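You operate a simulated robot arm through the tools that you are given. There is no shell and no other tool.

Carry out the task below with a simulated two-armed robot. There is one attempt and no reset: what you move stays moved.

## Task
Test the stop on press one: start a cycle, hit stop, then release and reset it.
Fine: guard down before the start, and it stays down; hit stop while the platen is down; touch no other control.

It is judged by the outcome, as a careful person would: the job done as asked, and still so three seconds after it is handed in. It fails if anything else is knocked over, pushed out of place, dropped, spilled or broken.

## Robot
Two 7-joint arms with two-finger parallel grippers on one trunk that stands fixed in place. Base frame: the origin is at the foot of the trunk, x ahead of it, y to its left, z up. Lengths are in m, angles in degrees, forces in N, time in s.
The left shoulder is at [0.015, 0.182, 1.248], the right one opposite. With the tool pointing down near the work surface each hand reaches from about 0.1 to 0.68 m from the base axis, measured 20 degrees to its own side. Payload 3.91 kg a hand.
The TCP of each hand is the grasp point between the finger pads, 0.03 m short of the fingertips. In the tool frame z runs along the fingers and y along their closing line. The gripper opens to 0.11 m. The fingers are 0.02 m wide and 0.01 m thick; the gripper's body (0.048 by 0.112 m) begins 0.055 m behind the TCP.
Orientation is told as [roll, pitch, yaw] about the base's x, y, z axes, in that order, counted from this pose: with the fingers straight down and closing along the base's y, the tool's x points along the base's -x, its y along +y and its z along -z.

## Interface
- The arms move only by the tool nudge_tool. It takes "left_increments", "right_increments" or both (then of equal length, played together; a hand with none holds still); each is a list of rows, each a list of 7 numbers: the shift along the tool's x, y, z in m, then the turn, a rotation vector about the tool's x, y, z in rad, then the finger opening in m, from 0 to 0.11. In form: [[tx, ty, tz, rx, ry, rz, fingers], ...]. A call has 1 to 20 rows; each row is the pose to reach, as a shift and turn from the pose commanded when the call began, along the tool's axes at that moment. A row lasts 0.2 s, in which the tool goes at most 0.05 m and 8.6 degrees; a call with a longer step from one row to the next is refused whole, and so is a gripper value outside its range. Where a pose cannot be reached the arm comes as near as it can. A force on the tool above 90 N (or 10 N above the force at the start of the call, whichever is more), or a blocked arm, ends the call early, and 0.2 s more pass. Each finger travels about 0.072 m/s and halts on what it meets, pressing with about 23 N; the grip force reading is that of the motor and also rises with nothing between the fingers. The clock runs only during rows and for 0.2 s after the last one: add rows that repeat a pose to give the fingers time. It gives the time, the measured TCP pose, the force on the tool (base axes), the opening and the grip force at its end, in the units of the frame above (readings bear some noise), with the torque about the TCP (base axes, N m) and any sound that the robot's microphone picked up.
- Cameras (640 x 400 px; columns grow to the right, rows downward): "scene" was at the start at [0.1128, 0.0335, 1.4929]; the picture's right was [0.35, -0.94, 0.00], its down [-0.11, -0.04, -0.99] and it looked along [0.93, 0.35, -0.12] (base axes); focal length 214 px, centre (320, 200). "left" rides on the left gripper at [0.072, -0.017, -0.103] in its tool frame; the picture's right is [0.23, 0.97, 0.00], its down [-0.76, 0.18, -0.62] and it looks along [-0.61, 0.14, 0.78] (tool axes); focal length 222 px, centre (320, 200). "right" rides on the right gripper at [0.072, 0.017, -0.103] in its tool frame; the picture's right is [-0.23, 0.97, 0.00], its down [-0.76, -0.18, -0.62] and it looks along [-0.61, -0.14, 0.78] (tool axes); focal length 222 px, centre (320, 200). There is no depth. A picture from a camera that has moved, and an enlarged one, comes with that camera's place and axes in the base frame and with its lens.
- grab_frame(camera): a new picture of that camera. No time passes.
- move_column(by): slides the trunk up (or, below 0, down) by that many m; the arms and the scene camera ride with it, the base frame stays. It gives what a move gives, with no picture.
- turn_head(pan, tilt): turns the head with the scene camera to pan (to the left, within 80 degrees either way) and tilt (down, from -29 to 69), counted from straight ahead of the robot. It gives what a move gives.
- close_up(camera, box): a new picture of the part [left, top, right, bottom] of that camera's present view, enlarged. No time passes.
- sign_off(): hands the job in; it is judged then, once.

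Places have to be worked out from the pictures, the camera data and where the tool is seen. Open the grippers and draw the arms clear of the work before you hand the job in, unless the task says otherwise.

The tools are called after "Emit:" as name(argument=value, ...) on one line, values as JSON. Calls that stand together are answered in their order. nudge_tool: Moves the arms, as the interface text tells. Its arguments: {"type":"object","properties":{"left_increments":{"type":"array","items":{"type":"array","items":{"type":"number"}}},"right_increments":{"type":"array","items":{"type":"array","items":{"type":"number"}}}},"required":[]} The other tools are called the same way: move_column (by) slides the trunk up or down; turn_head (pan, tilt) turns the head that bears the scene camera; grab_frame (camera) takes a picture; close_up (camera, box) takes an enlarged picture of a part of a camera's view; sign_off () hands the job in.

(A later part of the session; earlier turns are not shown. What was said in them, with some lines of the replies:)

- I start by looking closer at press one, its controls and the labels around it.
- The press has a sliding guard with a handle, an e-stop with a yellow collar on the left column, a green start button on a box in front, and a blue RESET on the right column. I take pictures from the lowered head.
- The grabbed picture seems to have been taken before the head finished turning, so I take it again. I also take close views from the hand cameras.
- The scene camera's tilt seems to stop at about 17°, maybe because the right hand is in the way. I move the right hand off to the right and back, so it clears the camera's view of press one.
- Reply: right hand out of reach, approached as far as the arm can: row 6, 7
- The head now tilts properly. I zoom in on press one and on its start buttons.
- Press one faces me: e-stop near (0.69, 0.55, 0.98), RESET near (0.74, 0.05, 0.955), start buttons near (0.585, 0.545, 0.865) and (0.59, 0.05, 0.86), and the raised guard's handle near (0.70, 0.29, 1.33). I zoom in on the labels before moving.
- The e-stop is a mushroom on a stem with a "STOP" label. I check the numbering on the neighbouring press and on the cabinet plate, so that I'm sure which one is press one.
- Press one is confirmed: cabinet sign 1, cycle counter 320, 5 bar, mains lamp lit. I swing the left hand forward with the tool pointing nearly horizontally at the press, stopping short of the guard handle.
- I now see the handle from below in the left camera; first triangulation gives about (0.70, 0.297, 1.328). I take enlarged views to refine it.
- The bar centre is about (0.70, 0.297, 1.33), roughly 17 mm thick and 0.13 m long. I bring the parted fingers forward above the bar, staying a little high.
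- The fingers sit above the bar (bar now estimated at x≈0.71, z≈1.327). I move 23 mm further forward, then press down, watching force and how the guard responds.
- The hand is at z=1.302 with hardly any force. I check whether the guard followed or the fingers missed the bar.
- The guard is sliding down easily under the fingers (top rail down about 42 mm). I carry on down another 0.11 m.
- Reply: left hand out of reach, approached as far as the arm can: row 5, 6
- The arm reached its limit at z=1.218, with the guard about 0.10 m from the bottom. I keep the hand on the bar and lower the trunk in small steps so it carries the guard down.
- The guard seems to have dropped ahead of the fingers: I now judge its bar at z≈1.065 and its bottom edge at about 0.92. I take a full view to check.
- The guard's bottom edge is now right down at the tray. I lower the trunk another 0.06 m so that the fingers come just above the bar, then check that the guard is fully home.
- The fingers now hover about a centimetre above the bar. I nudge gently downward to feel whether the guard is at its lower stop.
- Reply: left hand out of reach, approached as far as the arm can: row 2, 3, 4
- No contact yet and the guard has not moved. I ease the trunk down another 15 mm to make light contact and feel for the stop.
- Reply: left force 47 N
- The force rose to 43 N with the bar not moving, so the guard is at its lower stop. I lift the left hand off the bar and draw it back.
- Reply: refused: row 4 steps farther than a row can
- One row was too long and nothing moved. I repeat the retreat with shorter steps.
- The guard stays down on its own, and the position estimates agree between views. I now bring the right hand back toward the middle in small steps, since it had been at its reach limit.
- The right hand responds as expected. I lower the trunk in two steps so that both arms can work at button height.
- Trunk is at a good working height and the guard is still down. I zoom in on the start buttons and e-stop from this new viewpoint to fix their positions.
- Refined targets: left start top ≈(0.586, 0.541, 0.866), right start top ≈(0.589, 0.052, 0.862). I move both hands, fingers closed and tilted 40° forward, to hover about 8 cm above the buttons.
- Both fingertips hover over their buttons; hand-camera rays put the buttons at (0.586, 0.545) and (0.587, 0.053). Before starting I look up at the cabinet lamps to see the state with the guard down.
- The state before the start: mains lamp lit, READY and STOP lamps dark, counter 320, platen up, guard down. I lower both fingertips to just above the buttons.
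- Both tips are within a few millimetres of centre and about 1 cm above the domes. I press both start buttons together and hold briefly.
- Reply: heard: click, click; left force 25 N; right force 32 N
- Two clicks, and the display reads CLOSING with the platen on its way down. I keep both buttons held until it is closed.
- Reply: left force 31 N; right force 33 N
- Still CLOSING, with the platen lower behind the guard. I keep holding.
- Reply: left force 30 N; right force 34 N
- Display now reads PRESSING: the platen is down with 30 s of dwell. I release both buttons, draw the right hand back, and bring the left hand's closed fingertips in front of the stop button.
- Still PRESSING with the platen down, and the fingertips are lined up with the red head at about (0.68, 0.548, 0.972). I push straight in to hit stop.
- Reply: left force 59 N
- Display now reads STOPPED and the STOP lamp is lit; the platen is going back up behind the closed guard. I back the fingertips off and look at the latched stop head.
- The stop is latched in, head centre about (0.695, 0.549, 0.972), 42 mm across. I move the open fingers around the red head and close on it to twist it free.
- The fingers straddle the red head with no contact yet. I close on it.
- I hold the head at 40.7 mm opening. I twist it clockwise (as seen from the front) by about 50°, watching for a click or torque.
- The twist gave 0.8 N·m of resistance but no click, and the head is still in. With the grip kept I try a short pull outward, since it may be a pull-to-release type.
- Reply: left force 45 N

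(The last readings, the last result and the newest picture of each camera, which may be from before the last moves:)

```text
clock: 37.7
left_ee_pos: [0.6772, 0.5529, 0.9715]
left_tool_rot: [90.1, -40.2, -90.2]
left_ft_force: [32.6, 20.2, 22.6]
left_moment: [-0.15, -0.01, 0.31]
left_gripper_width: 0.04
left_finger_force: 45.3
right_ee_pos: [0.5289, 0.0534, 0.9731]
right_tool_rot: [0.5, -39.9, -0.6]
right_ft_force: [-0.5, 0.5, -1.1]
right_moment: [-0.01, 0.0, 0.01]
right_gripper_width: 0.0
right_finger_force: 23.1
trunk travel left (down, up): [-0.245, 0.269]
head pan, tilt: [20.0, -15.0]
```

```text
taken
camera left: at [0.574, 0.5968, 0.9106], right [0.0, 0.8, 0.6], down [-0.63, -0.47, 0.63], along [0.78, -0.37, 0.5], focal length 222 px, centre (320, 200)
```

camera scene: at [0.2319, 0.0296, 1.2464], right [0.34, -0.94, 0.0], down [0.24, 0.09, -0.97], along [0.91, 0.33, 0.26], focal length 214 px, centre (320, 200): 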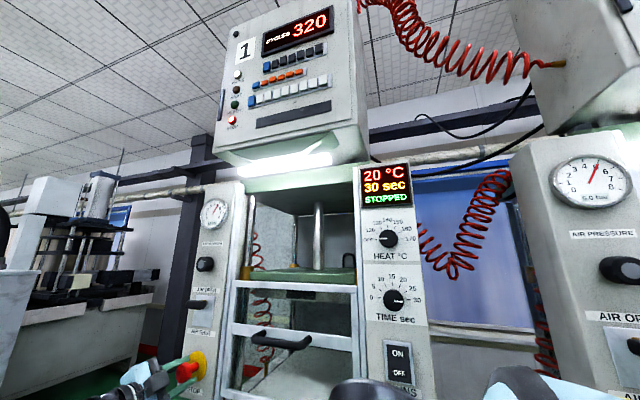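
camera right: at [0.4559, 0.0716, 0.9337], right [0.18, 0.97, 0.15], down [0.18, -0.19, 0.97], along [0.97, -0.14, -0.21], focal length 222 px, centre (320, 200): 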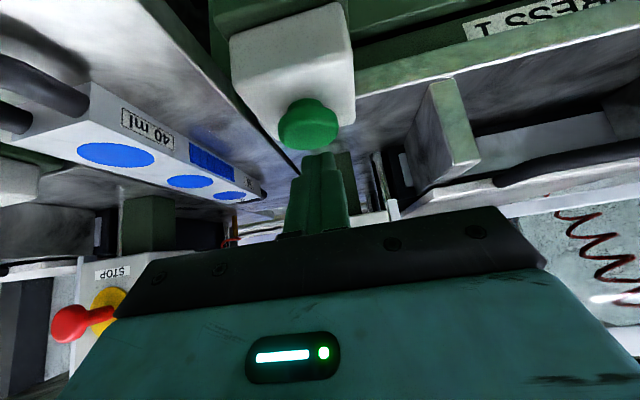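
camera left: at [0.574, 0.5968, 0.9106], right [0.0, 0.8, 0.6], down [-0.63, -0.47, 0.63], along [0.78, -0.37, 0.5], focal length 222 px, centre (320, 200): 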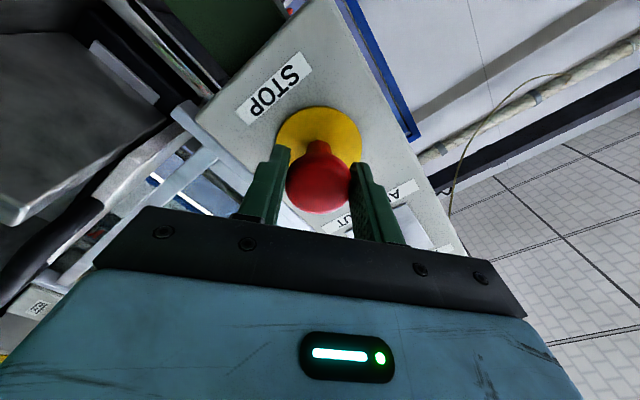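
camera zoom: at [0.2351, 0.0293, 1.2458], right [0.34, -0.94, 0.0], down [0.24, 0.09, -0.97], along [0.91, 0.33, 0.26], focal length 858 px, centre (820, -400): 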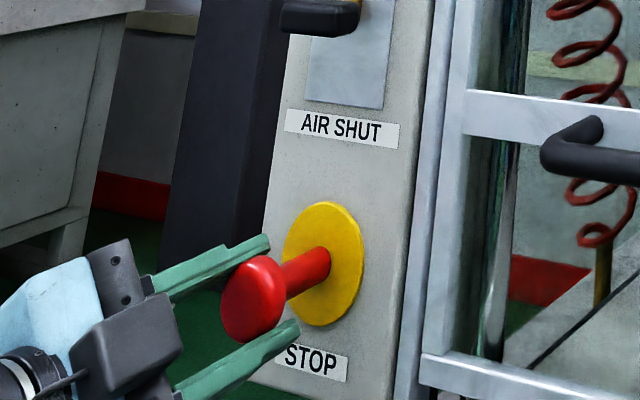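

The head has come out along with the fingers (back to or slightly beyond its original position). I ease off the pull, open the fingers and see whether it stays out.

Emit:
nudge_tool(left_increments=[[0, 0, 0.006, 0, 0, 0, 0.0], [0, 0, 0.006, 0, 0, 0, 0.05], [0, 0, 0.006, 0, 0, 0, 0.075], [0, 0, 0.006, 0, 0, 0, 0.075], [0, 0, -0.03, 0, 0, 0, 0.075], [0, 0, -0.065, 0, 0, 0, 0.075], [0, 0, -0.09, 0, 0, 0, 0.075]])

Emit:
grab_frame(camera="scene")

Emit:
close_up(camera="scene", box=[130, 300, 260, 400])

Emit:
close_up(camera="scene", box=[200, 0, 420, 220])

```text
clock: 39.5
left_ee_pos: [0.5921, 0.5367, 1.0394]
left_tool_rot: [101.0, -40.1, -99.0]
left_ft_force: [0.5, -0.4, 0.3]
left_moment: [-0.03, -0.01, -0.02]
left_gripper_width: 0.0751
left_finger_force: 0.0
right_ee_pos: [0.5275, 0.0538, 0.9734]
right_tool_rot: [0.6, -39.9, -0.7]
right_ft_force: [0.1, 0.2, 0.2]
right_moment: [-0.02, 0.0, 0.01]
right_gripper_width: 0.0
right_finger_force: 23.0
trunk travel left (down, up): [-0.245, 0.269]
head pan, tilt: [20.0, -15.0]
stopped in row 7 (left hand): the arm was blocked; the commanded pose is now the measured one
```

```text
taken
camera scene: at [0.2331, 0.0281, 1.2461], right [0.34, -0.94, 0.0], down [0.24, 0.09, -0.97], along [0.91, 0.33, 0.26], focal length 214 px, centre (320, 200)
```

scene: 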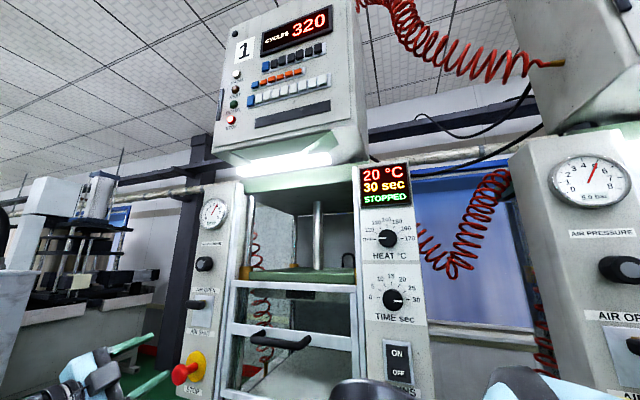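

```text
4.00 times, centred on (195, 350) of scene
camera zoom: at [0.2331, 0.0281, 1.2461], right [0.34, -0.94, 0.0], down [0.24, 0.09, -0.97], along [0.91, 0.33, 0.26], focal length 858 px, centre (820, -400)
```

zoom: 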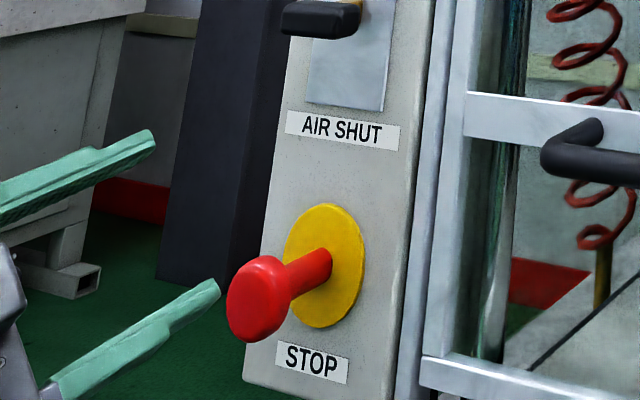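

```text
1.82 times, centred on (310, 110) of scene
camera zoom: at [0.2331, 0.0281, 1.2461], right [0.34, -0.94, 0.0], down [0.24, 0.09, -0.97], along [0.91, 0.33, 0.26], focal length 390 px, centre (338, 364)
```

zoom: 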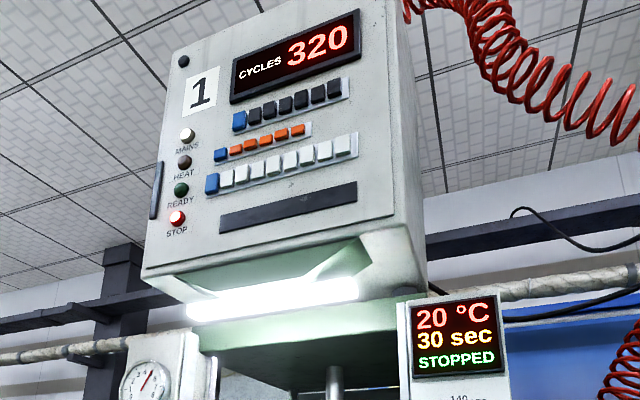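

The stop head is back out and stays out; the display still says STOPPED, so it now needs the reset. The left arm reported being blocked while drawing back, so I look at where that arm is.

Emit:
turn_head(pan=50, tilt=30)

Emit:
grab_frame(camera="scene")

Emit:
grab_frame(camera="left")

```text
clock: 40.6
left_ee_pos: [0.5921, 0.5384, 1.0403]
left_tool_rot: [101.0, -40.1, -99.1]
left_ft_force: [0.6, 0.2, -1.1]
left_moment: [0.01, -0.02, -0.01]
left_gripper_width: 0.0749
left_finger_force: 0.1
right_ee_pos: [0.5275, 0.0545, 0.9736]
right_tool_rot: [0.6, -40.0, -0.6]
right_ft_force: [-0.5, 0.4, -0.1]
right_moment: [-0.01, 0.0, 0.02]
right_gripper_width: 0.0001
right_finger_force: 23.1
trunk travel left (down, up): [-0.245, 0.269]
head pan, tilt: [50.0, 30.0]
```

```text
taken
camera scene: at [0.2156, 0.0702, 1.1754], right [0.77, -0.64, 0.0], down [-0.32, -0.38, -0.87], along [0.56, 0.66, -0.5], focal length 214 px, centre (320, 200)
```

scene: 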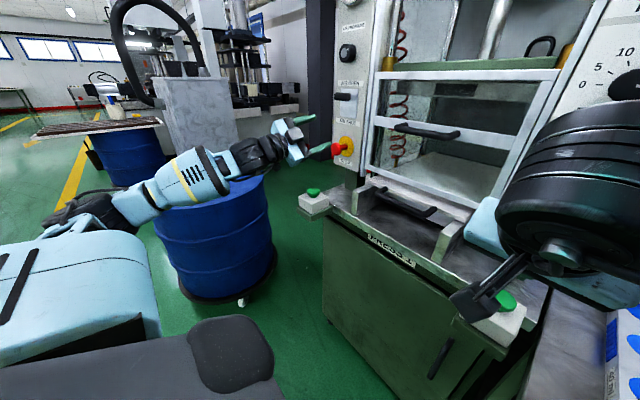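

```text
taken
camera left: at [0.5003, 0.5833, 0.9642], right [-0.06, 0.81, 0.58], down [-0.72, -0.44, 0.53], along [0.69, -0.39, 0.61], focal length 222 px, centre (320, 200)
```

left: 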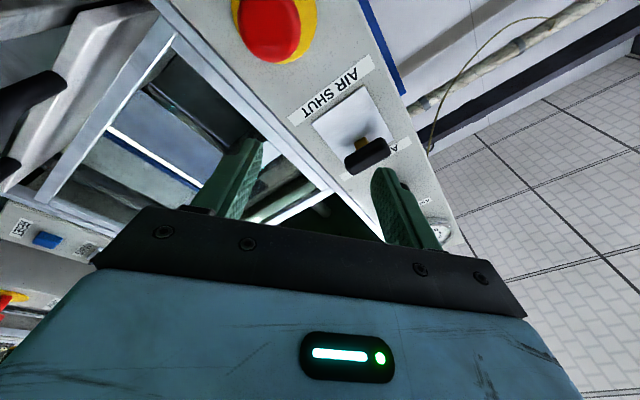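

The left arm is clear of the drum and the press with no contact force, so the block looks like a joint limit from the twist. I untwist the wrist while drawing the hand straight back.

Emit:
nudge_tool(left_increments=[[0, 0, -0.005, 0, 0, -0.14, 0.075], [0, 0, -0.01, 0, 0, -0.28, 0.075], [0, 0, -0.015, 0, 0, -0.42, 0.075], [0, 0, -0.02, 0, 0, -0.56, 0.075], [0, 0, -0.03, 0, 0, -0.7, 0.06], [0, 0, -0.04, 0, 0, -0.84, 0.05]])

Emit:
grab_frame(camera="scene")

```text
clock: 42.0
left_ee_pos: [0.5533, 0.5372, 1.0339]
left_tool_rot: [172.6, -81.6, -174.5]
left_ft_force: [0.0, -0.4, 0.9]
left_moment: [0.04, 0.01, -0.01]
left_gripper_width: 0.0499
left_finger_force: 0.1
right_ee_pos: [0.5272, 0.0531, 0.9738]
right_tool_rot: [0.7, -40.0, -0.6]
right_ft_force: [0.3, 0.9, -0.6]
right_moment: [0.02, 0.02, -0.02]
right_gripper_width: 0.0
right_finger_force: 23.1
trunk travel left (down, up): [-0.245, 0.269]
head pan, tilt: [50.0, 30.0]
```

```text
taken
camera scene: at [0.2155, 0.0702, 1.1753], right [0.77, -0.64, 0.0], down [-0.32, -0.38, -0.87], along [0.56, 0.66, -0.5], focal length 214 px, centre (320, 200)
```

scene: 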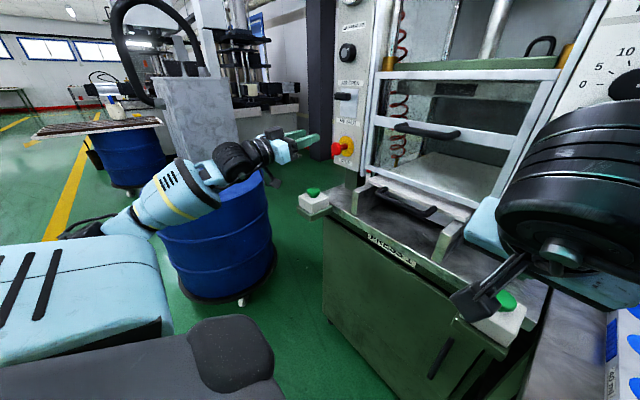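

The left hand is free and untwisted. I draw it further back, tilting it down toward a comfortable pose clear of the press.

Emit:
nudge_tool(left_increments=[[0, 0, -0.025, 0, 0.12, 0, 0.03], [0, 0, -0.05, 0, 0.24, 0, 0.03], [0, 0, -0.075, 0, 0.36, 0, 0.03], [0, 0, -0.1, 0, 0.48, 0, 0.03], [0, 0, -0.125, 0, 0.6, 0, 0.03]])

Emit:
turn_head(pan=0, tilt=25)

Emit:
grab_frame(camera="scene")

Emit:
grab_frame(camera="right")

```text
clock: 43.2
left_ee_pos: [0.4278, 0.5421, 1.0166]
left_tool_rot: [2.9, -64.0, -4.4]
left_ft_force: [-0.5, -0.1, -0.9]
left_moment: [0.01, 0.02, 0.01]
left_gripper_width: 0.03
left_finger_force: 0.1
right_ee_pos: [0.5281, 0.053, 0.9741]
right_tool_rot: [0.6, -40.0, -0.6]
right_ft_force: [0.0, -0.6, 0.2]
right_moment: [-0.01, 0.01, -0.02]
right_gripper_width: 0.0002
right_finger_force: 22.8
trunk travel left (down, up): [-0.245, 0.269]
head pan, tilt: [50.0, 30.0]
```

```text
clock: 44.4
left_ee_pos: [0.4284, 0.5425, 1.0163]
left_tool_rot: [2.8, -64.1, -4.2]
left_ft_force: [0.8, -0.3, -0.3]
left_moment: [-0.01, -0.02, 0.02]
left_gripper_width: 0.03
left_finger_force: 0.0
right_ee_pos: [0.5282, 0.0534, 0.9736]
right_tool_rot: [0.7, -40.0, -0.7]
right_ft_force: [0.9, 0.1, -0.8]
right_moment: [0.01, 0.01, 0.0]
right_gripper_width: 0.0
right_finger_force: 22.5
trunk travel left (down, up): [-0.245, 0.269]
head pan, tilt: [0.0, 25.0]
```

```text
taken
camera scene: at [0.2495, 0.001, 1.1833], right [0.0, -1.0, 0.0], down [-0.42, 0.0, -0.91], along [0.91, 0.0, -0.42], focal length 214 px, centre (320, 200)
```

scene: 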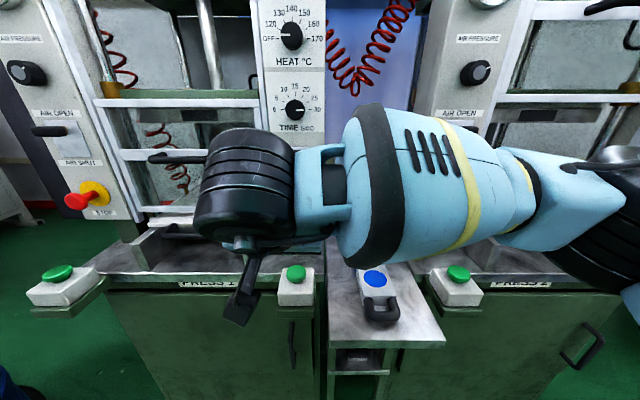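

```text
taken
camera right: at [0.4054, 0.0716, 1.0062], right [0.18, 0.97, 0.15], down [0.18, -0.19, 0.97], along [0.97, -0.14, -0.21], focal length 222 px, centre (320, 200)
```

right: 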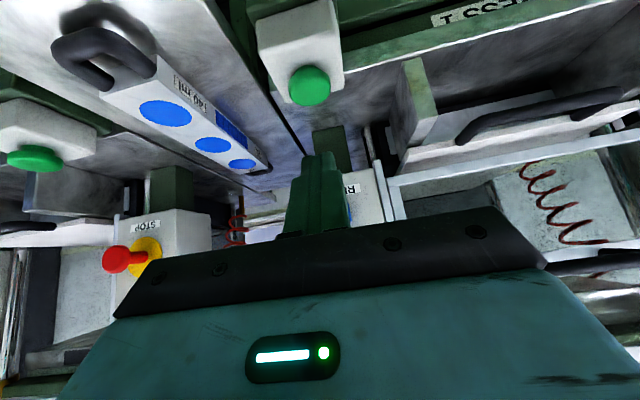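

The left hand is out of the way. For RESET I use the right hand with a 55° tilt, so its camera pod stays well above the start button, and bring the fingertips to about 4 cm in front of it.

Emit:
nudge_tool(right_increments=[[-0.0253, 0, 0.0231, 0, -0.0655, 0, 0], [-0.0507, -0.001, 0.0462, 0, -0.131, 0, 0], [-0.076, -0.0015, 0.0693, 0, -0.1965, 0, 0], [-0.1013, -0.0015, 0.0924, 0, -0.262, 0, 0]])

Emit:
grab_frame(camera="right")

Emit:
grab_frame(camera="scene")

Emit:
close_up(camera="right", box=[240, 60, 440, 200])

```text
clock: 45.4
left_ee_pos: [0.4282, 0.5415, 1.0155]
left_tool_rot: [2.8, -63.9, -4.2]
left_ft_force: [0.1, 0.3, 0.5]
left_moment: [-0.02, 0.01, 0.0]
left_gripper_width: 0.0298
left_finger_force: 0.0
right_ee_pos: [0.6649, 0.0499, 0.9675]
right_tool_rot: [0.8, -55.1, -0.8]
right_ft_force: [0.0, -0.2, 0.3]
right_moment: [0.0, -0.03, -0.01]
right_gripper_width: 0.0
right_finger_force: 23.2
trunk travel left (down, up): [-0.245, 0.269]
head pan, tilt: [0.0, 25.0]
```

```text
taken
camera right: at [0.5381, 0.0686, 0.9672], right [0.13, 0.97, 0.19], down [-0.07, -0.18, 0.98], along [0.99, -0.15, 0.05], focal length 222 px, centre (320, 200)
```

right: 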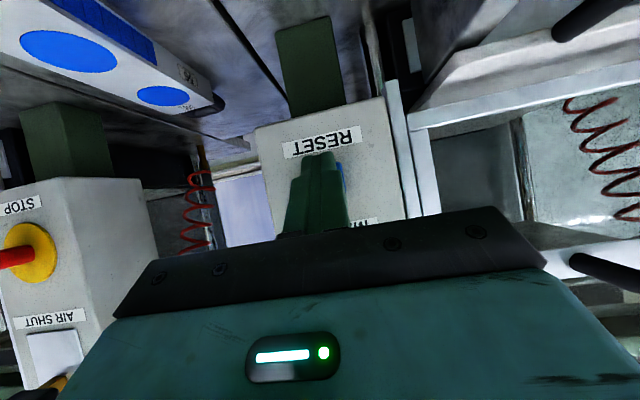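

```text
taken
camera scene: at [0.2498, 0.0009, 1.1832], right [0.0, -1.0, 0.0], down [-0.42, 0.0, -0.91], along [0.91, 0.0, -0.42], focal length 214 px, centre (320, 200)
```

scene: 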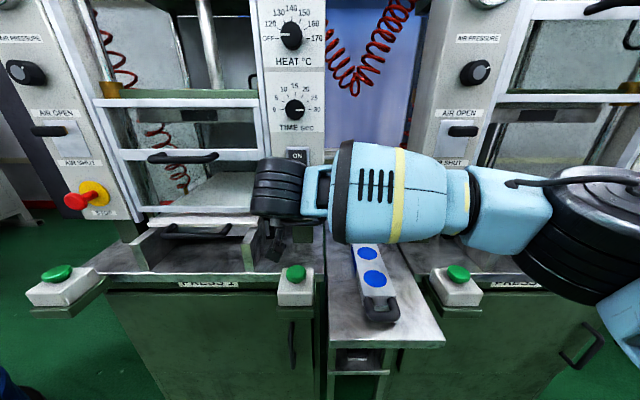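

```text
2.86 times, centred on (340, 130) of right
camera zoom: at [0.5381, 0.0686, 0.9672], right [0.13, 0.97, 0.19], down [-0.07, -0.18, 0.98], along [0.99, -0.15, 0.05], focal length 635 px, centre (263, 400)
```

zoom: 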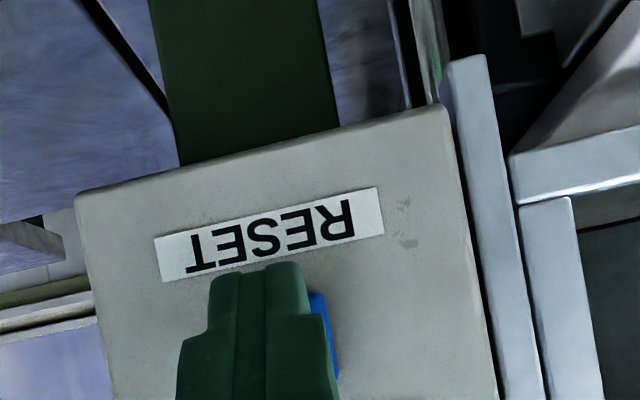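

The fingertips line up with RESET (centre about (0.735, 0.0505, 0.956)). I push straight forward to press it.

Emit:
nudge_tool(right_increments=[[-0.0115, 0.0005, 0.0164, 0, 0, 0, 0], [-0.0201, 0.0005, 0.0287, 0, 0, 0, 0], [-0.0247, 0.0005, 0.0352, 0, 0, 0, 0], [-0.0276, 0.0005, 0.0393, 0, 0, 0, 0], [-0.0298, 0.0005, 0.0426, 0, 0, 0, 0]])

Emit:
grab_frame(camera="right")

Emit:
turn_head(pan=10, tilt=-15)

Emit:
grab_frame(camera="scene")

```text
clock: 46.6
left_ee_pos: [0.42, 0.5408, 1.021]
left_tool_rot: [3.1, -64.3, -4.5]
left_ft_force: [-0.9, -0.6, 0.1]
left_moment: [0.01, 0.0, 0.03]
left_gripper_width: 0.0298
left_finger_force: 0.0
right_ee_pos: [0.702, 0.0586, 0.9702]
right_tool_rot: [0.7, -54.2, -0.2]
right_ft_force: [-32.7, -8.0, 1.5]
right_moment: [-0.11, 0.11, -0.4]
right_gripper_width: 0.0
right_finger_force: 22.9
trunk travel left (down, up): [-0.245, 0.269]
head pan, tilt: [0.0, 25.0]
heard: click
stopped in row 5 (right hand): the force on the tool passed its limit at 91 N (the readings are from after the stop); the commanded pose is now the measured one
```

```text
taken
camera right: at [0.5752, 0.0748, 0.9712], right [0.13, 0.97, 0.19], down [-0.06, -0.19, 0.98], along [0.99, -0.14, 0.03], focal length 222 px, centre (320, 200)
```

right: 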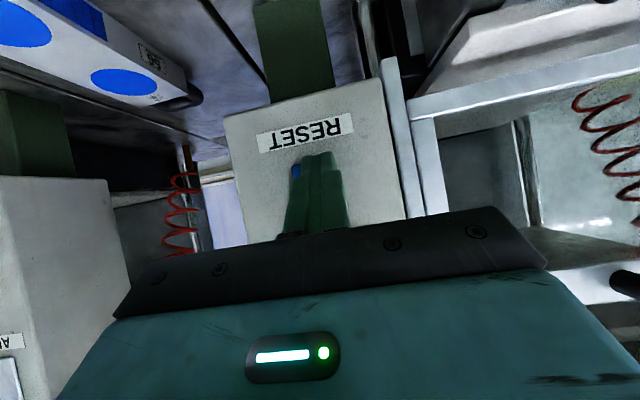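

```text
clock: 47.7
left_ee_pos: [0.422, 0.5422, 1.0191]
left_tool_rot: [2.8, -64.3, -4.1]
left_ft_force: [0.7, -0.2, -0.2]
left_moment: [0.0, 0.0, -0.02]
left_gripper_width: 0.03
left_finger_force: 0.2
right_ee_pos: [0.7043, 0.059, 0.9681]
right_tool_rot: [0.5, -54.2, -0.1]
right_ft_force: [-45.6, 4.0, 16.7]
right_moment: [0.04, -0.07, 0.1]
right_gripper_width: 0.0
right_finger_force: 22.9
trunk travel left (down, up): [-0.245, 0.269]
head pan, tilt: [10.0, -15.0]
```

```text
taken
camera scene: at [0.2294, 0.0152, 1.2475], right [0.17, -0.98, 0.0], down [0.26, 0.04, -0.96], along [0.95, 0.17, 0.26], focal length 214 px, centre (320, 200)
```

scene: 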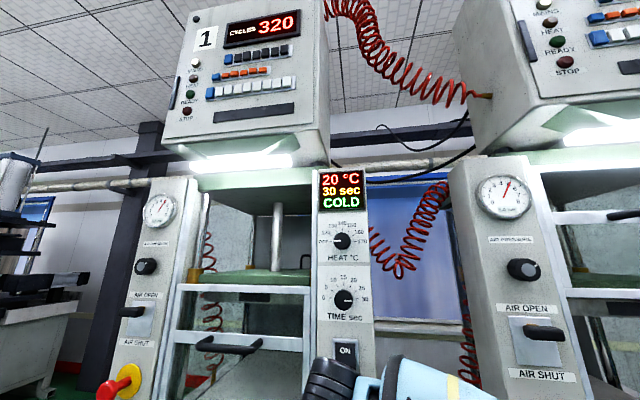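

A click was heard, the display is back to COLD and the STOP lamp is out, so the press is reset. I draw the right hand straight back off the button, then up and away.

Emit:
nudge_tool(right_increments=[[0.0176, 0, -0.0243, 0, 0, 0, 0], [0.041, 0, -0.0568, 0, 0, 0, 0], [0.0644, 0, -0.0892, 0, 0, 0, 0], [0.0517, 0, -0.123, 0, 0, 0, 0], [0.0508, 0, -0.165, 0, 0, 0, 0.02], [0.05, -0.02, -0.195, 0, 0, 0, 0.04], [0.05, -0.05, -0.22, 0, 0, 0, 0.05]])

Emit:
turn_head(pan=18, tilt=5)

Emit:
grab_frame(camera="scene")

Emit:
close_up(camera="scene", box=[160, 60, 440, 380])

```text
clock: 49.3
left_ee_pos: [0.4268, 0.543, 1.0167]
left_tool_rot: [2.9, -64.0, -4.3]
left_ft_force: [0.6, 0.0, -0.4]
left_moment: [0.01, 0.01, -0.01]
left_gripper_width: 0.0302
left_finger_force: 0.0
right_ee_pos: [0.5047, 0.0049, 1.0524]
right_tool_rot: [0.4, -53.9, -0.4]
right_ft_force: [0.0, -0.5, -0.6]
right_moment: [0.01, 0.02, 0.0]
right_gripper_width: 0.05
right_finger_force: 0.1
trunk travel left (down, up): [-0.245, 0.269]
head pan, tilt: [10.0, -15.0]
```

```text
clock: 50.1
left_ee_pos: [0.428, 0.5433, 1.0159]
left_tool_rot: [2.8, -64.0, -4.2]
left_ft_force: [-0.1, -0.4, -0.1]
left_moment: [-0.03, 0.0, -0.02]
left_gripper_width: 0.03
left_finger_force: 0.1
right_ee_pos: [0.5057, 0.0051, 1.0511]
right_tool_rot: [0.4, -53.9, -0.6]
right_ft_force: [0.9, -0.3, -0.6]
right_moment: [-0.03, 0.01, 0.03]
right_gripper_width: 0.0501
right_finger_force: 0.1
trunk travel left (down, up): [-0.245, 0.269]
head pan, tilt: [18.0, 5.0]
```

```text
taken
camera scene: at [0.2447, 0.0292, 1.2158], right [0.31, -0.95, 0.0], down [-0.08, -0.03, -1.0], along [0.95, 0.31, -0.09], focal length 214 px, centre (320, 200)
```

scene: 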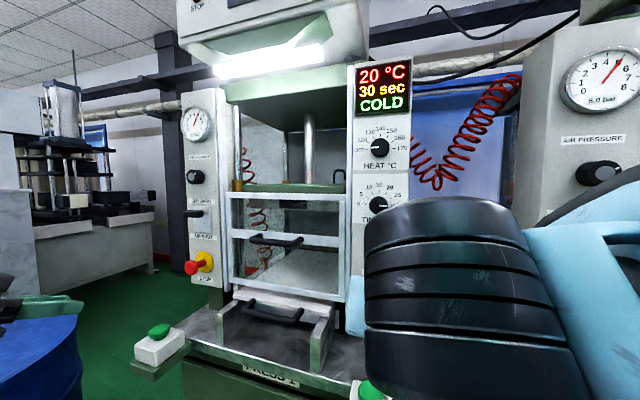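

```text
1.25 times, centred on (300, 220) of scene
camera zoom: at [0.2447, 0.0292, 1.2158], right [0.31, -0.95, 0.0], down [-0.08, -0.03, -1.0], along [0.95, 0.31, -0.09], focal length 268 px, centre (345, 175)
```

zoom: 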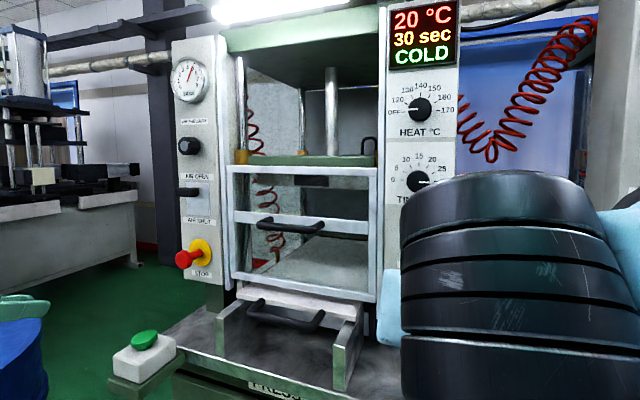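

Guard down, stop head out, display normal. I draw the right hand further back and to the right, open both grippers, and take the left hand a bit further back too.

Emit:
nudge_tool(left_increments=[[0, 0, -0.01, 0, 0, 0, 0.05], [0, 0, -0.02, 0, 0, 0, 0.07], [0, 0, -0.03, 0, 0, 0, 0.09], [0, 0, -0.04, 0, 0, 0, 0.1], [0, 0, -0.05, 0, 0, 0, 0.11], [0, 0, -0.05, 0, 0, 0, 0.11]], right_increments=[[0.008, -0.018, -0.025, 0, 0, 0, 0.06], [0.016, -0.036, -0.05, 0, 0, 0, 0.08], [0.024, -0.054, -0.075, 0, 0, 0, 0.1], [0.032, -0.072, -0.1, 0, 0, 0, 0.11], [0.04, -0.09, -0.125, 0, 0, 0, 0.11], [0.0477, -0.1, -0.15, 0, 0, 0, 0.11]])

Emit:
turn_head(pan=20, tilt=20)

Emit:
grab_frame(camera="scene")

Emit:
close_up(camera="scene", box=[300, 60, 480, 260])

Emit:
close_up(camera="scene", box=[140, 60, 320, 260])

```text
clock: 51.6
left_ee_pos: [0.388, 0.5384, 1.0411]
left_tool_rot: [2.7, -64.0, -4.1]
left_ft_force: [0.3, 0.1, 0.4]
left_moment: [0.03, 0.04, 0.0]
left_gripper_width: 0.11
left_finger_force: 0.1
left hand out of reach, approached as far as the arm can: row 5, 6
right_ee_pos: [0.3943, -0.1222, 1.0537]
right_tool_rot: [-8.5, -46.1, -2.4]
right_ft_force: [0.4, 0.3, -0.1]
right_moment: [0.05, -0.04, 0.01]
right_gripper_width: 0.1097
right_finger_force: 0.0
trunk travel left (down, up): [-0.245, 0.269]
head pan, tilt: [18.0, 5.0]
stopped in row 6 (right hand): the arm was blocked; the commanded pose is now the measured one
```

```text
clock: 52.4
left_ee_pos: [0.3872, 0.5388, 1.0417]
left_tool_rot: [2.9, -64.0, -4.2]
left_ft_force: [0.3, -0.1, 0.6]
left_moment: [0.0, 0.0, -0.02]
left_gripper_width: 0.11
left_finger_force: 0.0
right_ee_pos: [0.3928, -0.121, 1.0472]
right_tool_rot: [-10.4, -45.6, -0.7]
right_ft_force: [0.2, -0.2, 0.1]
right_moment: [0.02, -0.03, -0.01]
right_gripper_width: 0.1101
right_finger_force: 0.1
trunk travel left (down, up): [-0.245, 0.269]
head pan, tilt: [20.0, 20.0]
```

```text
taken
camera scene: at [0.2471, -0.0246, 1.204], right [-0.27, -0.96, 0.0], down [-0.2, 0.06, -0.98], along [0.94, -0.27, -0.21], focal length 214 px, centre (320, 200)
```

scene: 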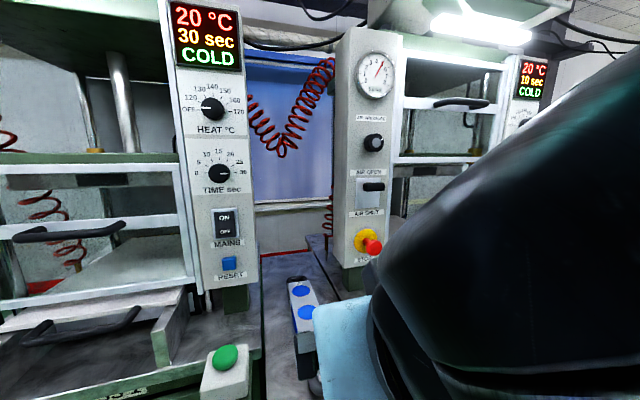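

```text
2.00 times, centred on (390, 160) of scene
camera zoom: at [0.2471, -0.0246, 1.204], right [-0.27, -0.96, 0.0], down [-0.2, 0.06, -0.98], along [0.94, -0.27, -0.21], focal length 429 px, centre (180, 280)
```

zoom: 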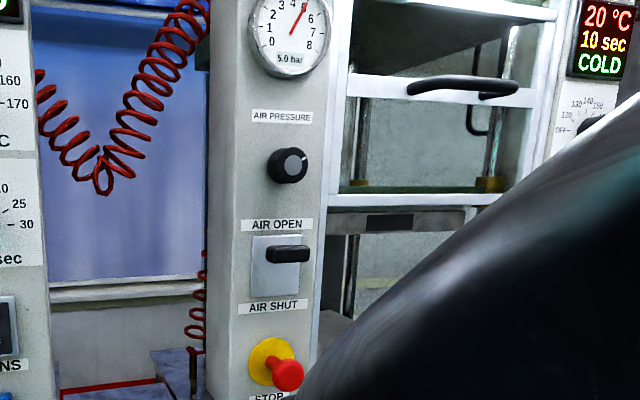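

```text
2.00 times, centred on (230, 160) of scene
camera zoom: at [0.2471, -0.0246, 1.204], right [-0.27, -0.96, 0.0], down [-0.2, 0.06, -0.98], along [0.94, -0.27, -0.21], focal length 429 px, centre (500, 280)
```

zoom: 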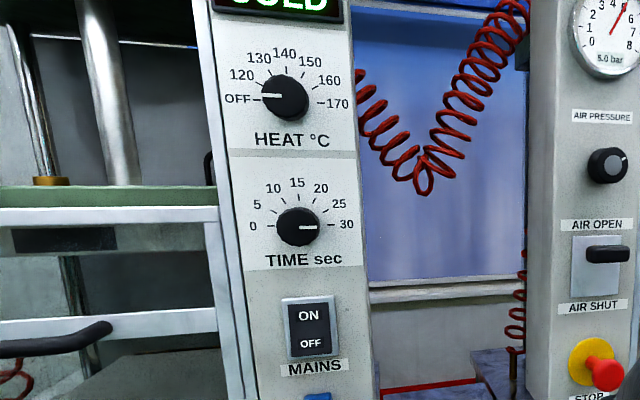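

Mains is still ON and the knobs are unchanged. The head could not pan left because the right wrist was drawn up against it, so I ease the right hand forward and to the right to free the head.

Emit:
nudge_tool(right_increments=[[-0.014, -0.005, 0.015, 0, 0, 0, 0.11], [-0.028, -0.02, 0.03, 0, 0, 0, 0.11], [-0.042, -0.05, 0.043, 0, 0, 0, 0.11], [-0.049, -0.085, 0.05, 0, 0, 0, 0.11], [-0.049, -0.11, 0.05, 0, 0, 0, 0.11]])

Emit:
turn_head(pan=20, tilt=15)

Emit:
grab_frame(camera="scene")

```text
clock: 53.5
left_ee_pos: [0.387, 0.5367, 1.0407]
left_tool_rot: [2.8, -64.0, -4.3]
left_ft_force: [-0.3, -0.5, 0.3]
left_moment: [-0.01, 0.01, 0.01]
left_gripper_width: 0.1101
left_finger_force: 0.1
right_ee_pos: [0.4433, -0.238, 1.0713]
right_tool_rot: [-8.5, -47.5, -1.1]
right_ft_force: [-0.2, 0.0, -0.4]
right_moment: [-0.01, 0.0, 0.03]
right_gripper_width: 0.1099
right_finger_force: 0.1
trunk travel left (down, up): [-0.245, 0.269]
head pan, tilt: [20.0, 20.0]
```

```text
clock: 54.2
left_ee_pos: [0.3873, 0.5385, 1.0412]
left_tool_rot: [2.8, -63.9, -4.1]
left_ft_force: [-0.2, -0.4, 0.1]
left_moment: [-0.02, 0.01, 0.0]
left_gripper_width: 0.11
left_finger_force: 0.1
right_ee_pos: [0.445, -0.2361, 1.0696]
right_tool_rot: [-8.5, -47.3, -1.2]
right_ft_force: [-0.6, -0.7, 0.6]
right_moment: [0.01, -0.01, 0.0]
right_gripper_width: 0.1099
right_finger_force: 0.1
trunk travel left (down, up): [-0.245, 0.269]
head pan, tilt: [20.0, 15.0]
```

```text
taken
camera scene: at [0.2452, 0.0328, 1.1995], right [0.34, -0.94, 0.0], down [-0.24, -0.09, -0.97], along [0.91, 0.33, -0.26], focal length 214 px, centre (320, 200)
```

scene: 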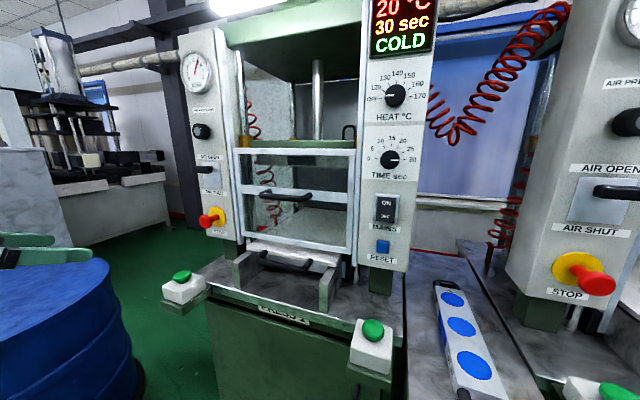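

The head is free again and nothing has been displaced. A last close look at the stop, reset and display before handing in.

Emit:
close_up(camera="scene", box=[170, 120, 430, 300])

Emit:
turn_head(pan=20, tilt=-15)

Emit:
grab_frame(camera="scene")

```text
2.22 times, centred on (300, 210) of scene
camera zoom: at [0.2452, 0.0328, 1.1995], right [0.34, -0.94, 0.0], down [-0.24, -0.09, -0.97], along [0.91, 0.33, -0.26], focal length 477 px, centre (364, 178)
```

zoom: 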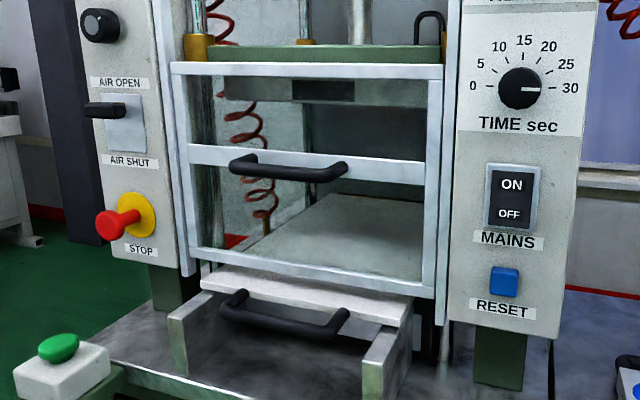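

```text
clock: 55.2
left_ee_pos: [0.3874, 0.5379, 1.0415]
left_tool_rot: [2.7, -64.0, -4.2]
left_ft_force: [0.1, -0.3, 0.0]
left_moment: [0.0, -0.02, 0.0]
left_gripper_width: 0.1102
left_finger_force: 0.2
right_ee_pos: [0.4436, -0.2361, 1.0692]
right_tool_rot: [-8.4, -47.3, -1.2]
right_ft_force: [0.1, 1.0, -0.4]
right_moment: [-0.02, -0.01, 0.0]
right_gripper_width: 0.11
right_finger_force: 0.1
trunk travel left (down, up): [-0.245, 0.269]
head pan, tilt: [20.0, -15.0]
```

```text
taken
camera scene: at [0.2331, 0.0284, 1.246], right [0.34, -0.94, 0.0], down [0.24, 0.09, -0.97], along [0.91, 0.33, 0.26], focal length 214 px, centre (320, 200)
```

scene: 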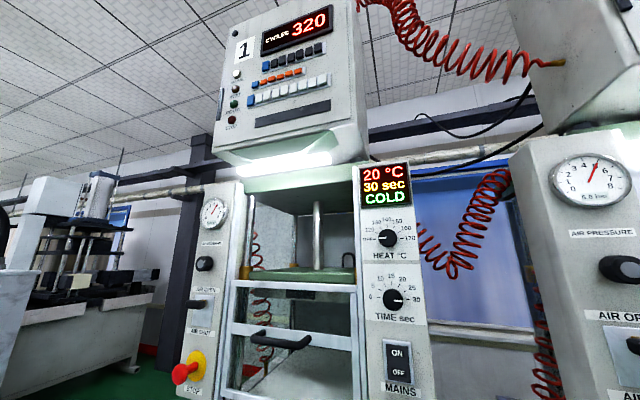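

The guard is down, the stop is released, and the STOP lamp is out. The display is back to COLD, the other controls are unchanged, and both grippers are open and clear. I hand the job in.

Emit:
sign_off()

```text
The job is handed in.
```

The stop on press one works. I lowered the guard and started a cycle with the two green buttons. I then hit stop while the display read PRESSING, with the platen down.

- **On stop:** the display changed to STOPPED, the STOP lamp lit, and the platen went back up behind the guard.
- **Release:** I twisted the red head clockwise about 50° and nothing clicked. It came out when I then pulled it, and it stayed out.
- **Reset:** I pressed RESET and heard it click. The STOP lamp went out and the display returned to COLD. That press peaked at 91 N, just over the 90 N limit that ends a move. The button looks undamaged.
- **Guard and other controls:** the guard stayed down the whole time, and I used no other control. The mains switch, knobs and air lever look as they did at the start, and the cycle counter still reads 320.

While I was drawing back, each arm was blocked once. The left was probably at a joint limit, and the right came up against the robot's own head. Neither involved the press, and nothing was knocked or moved. Both grippers are open and clear of the work.
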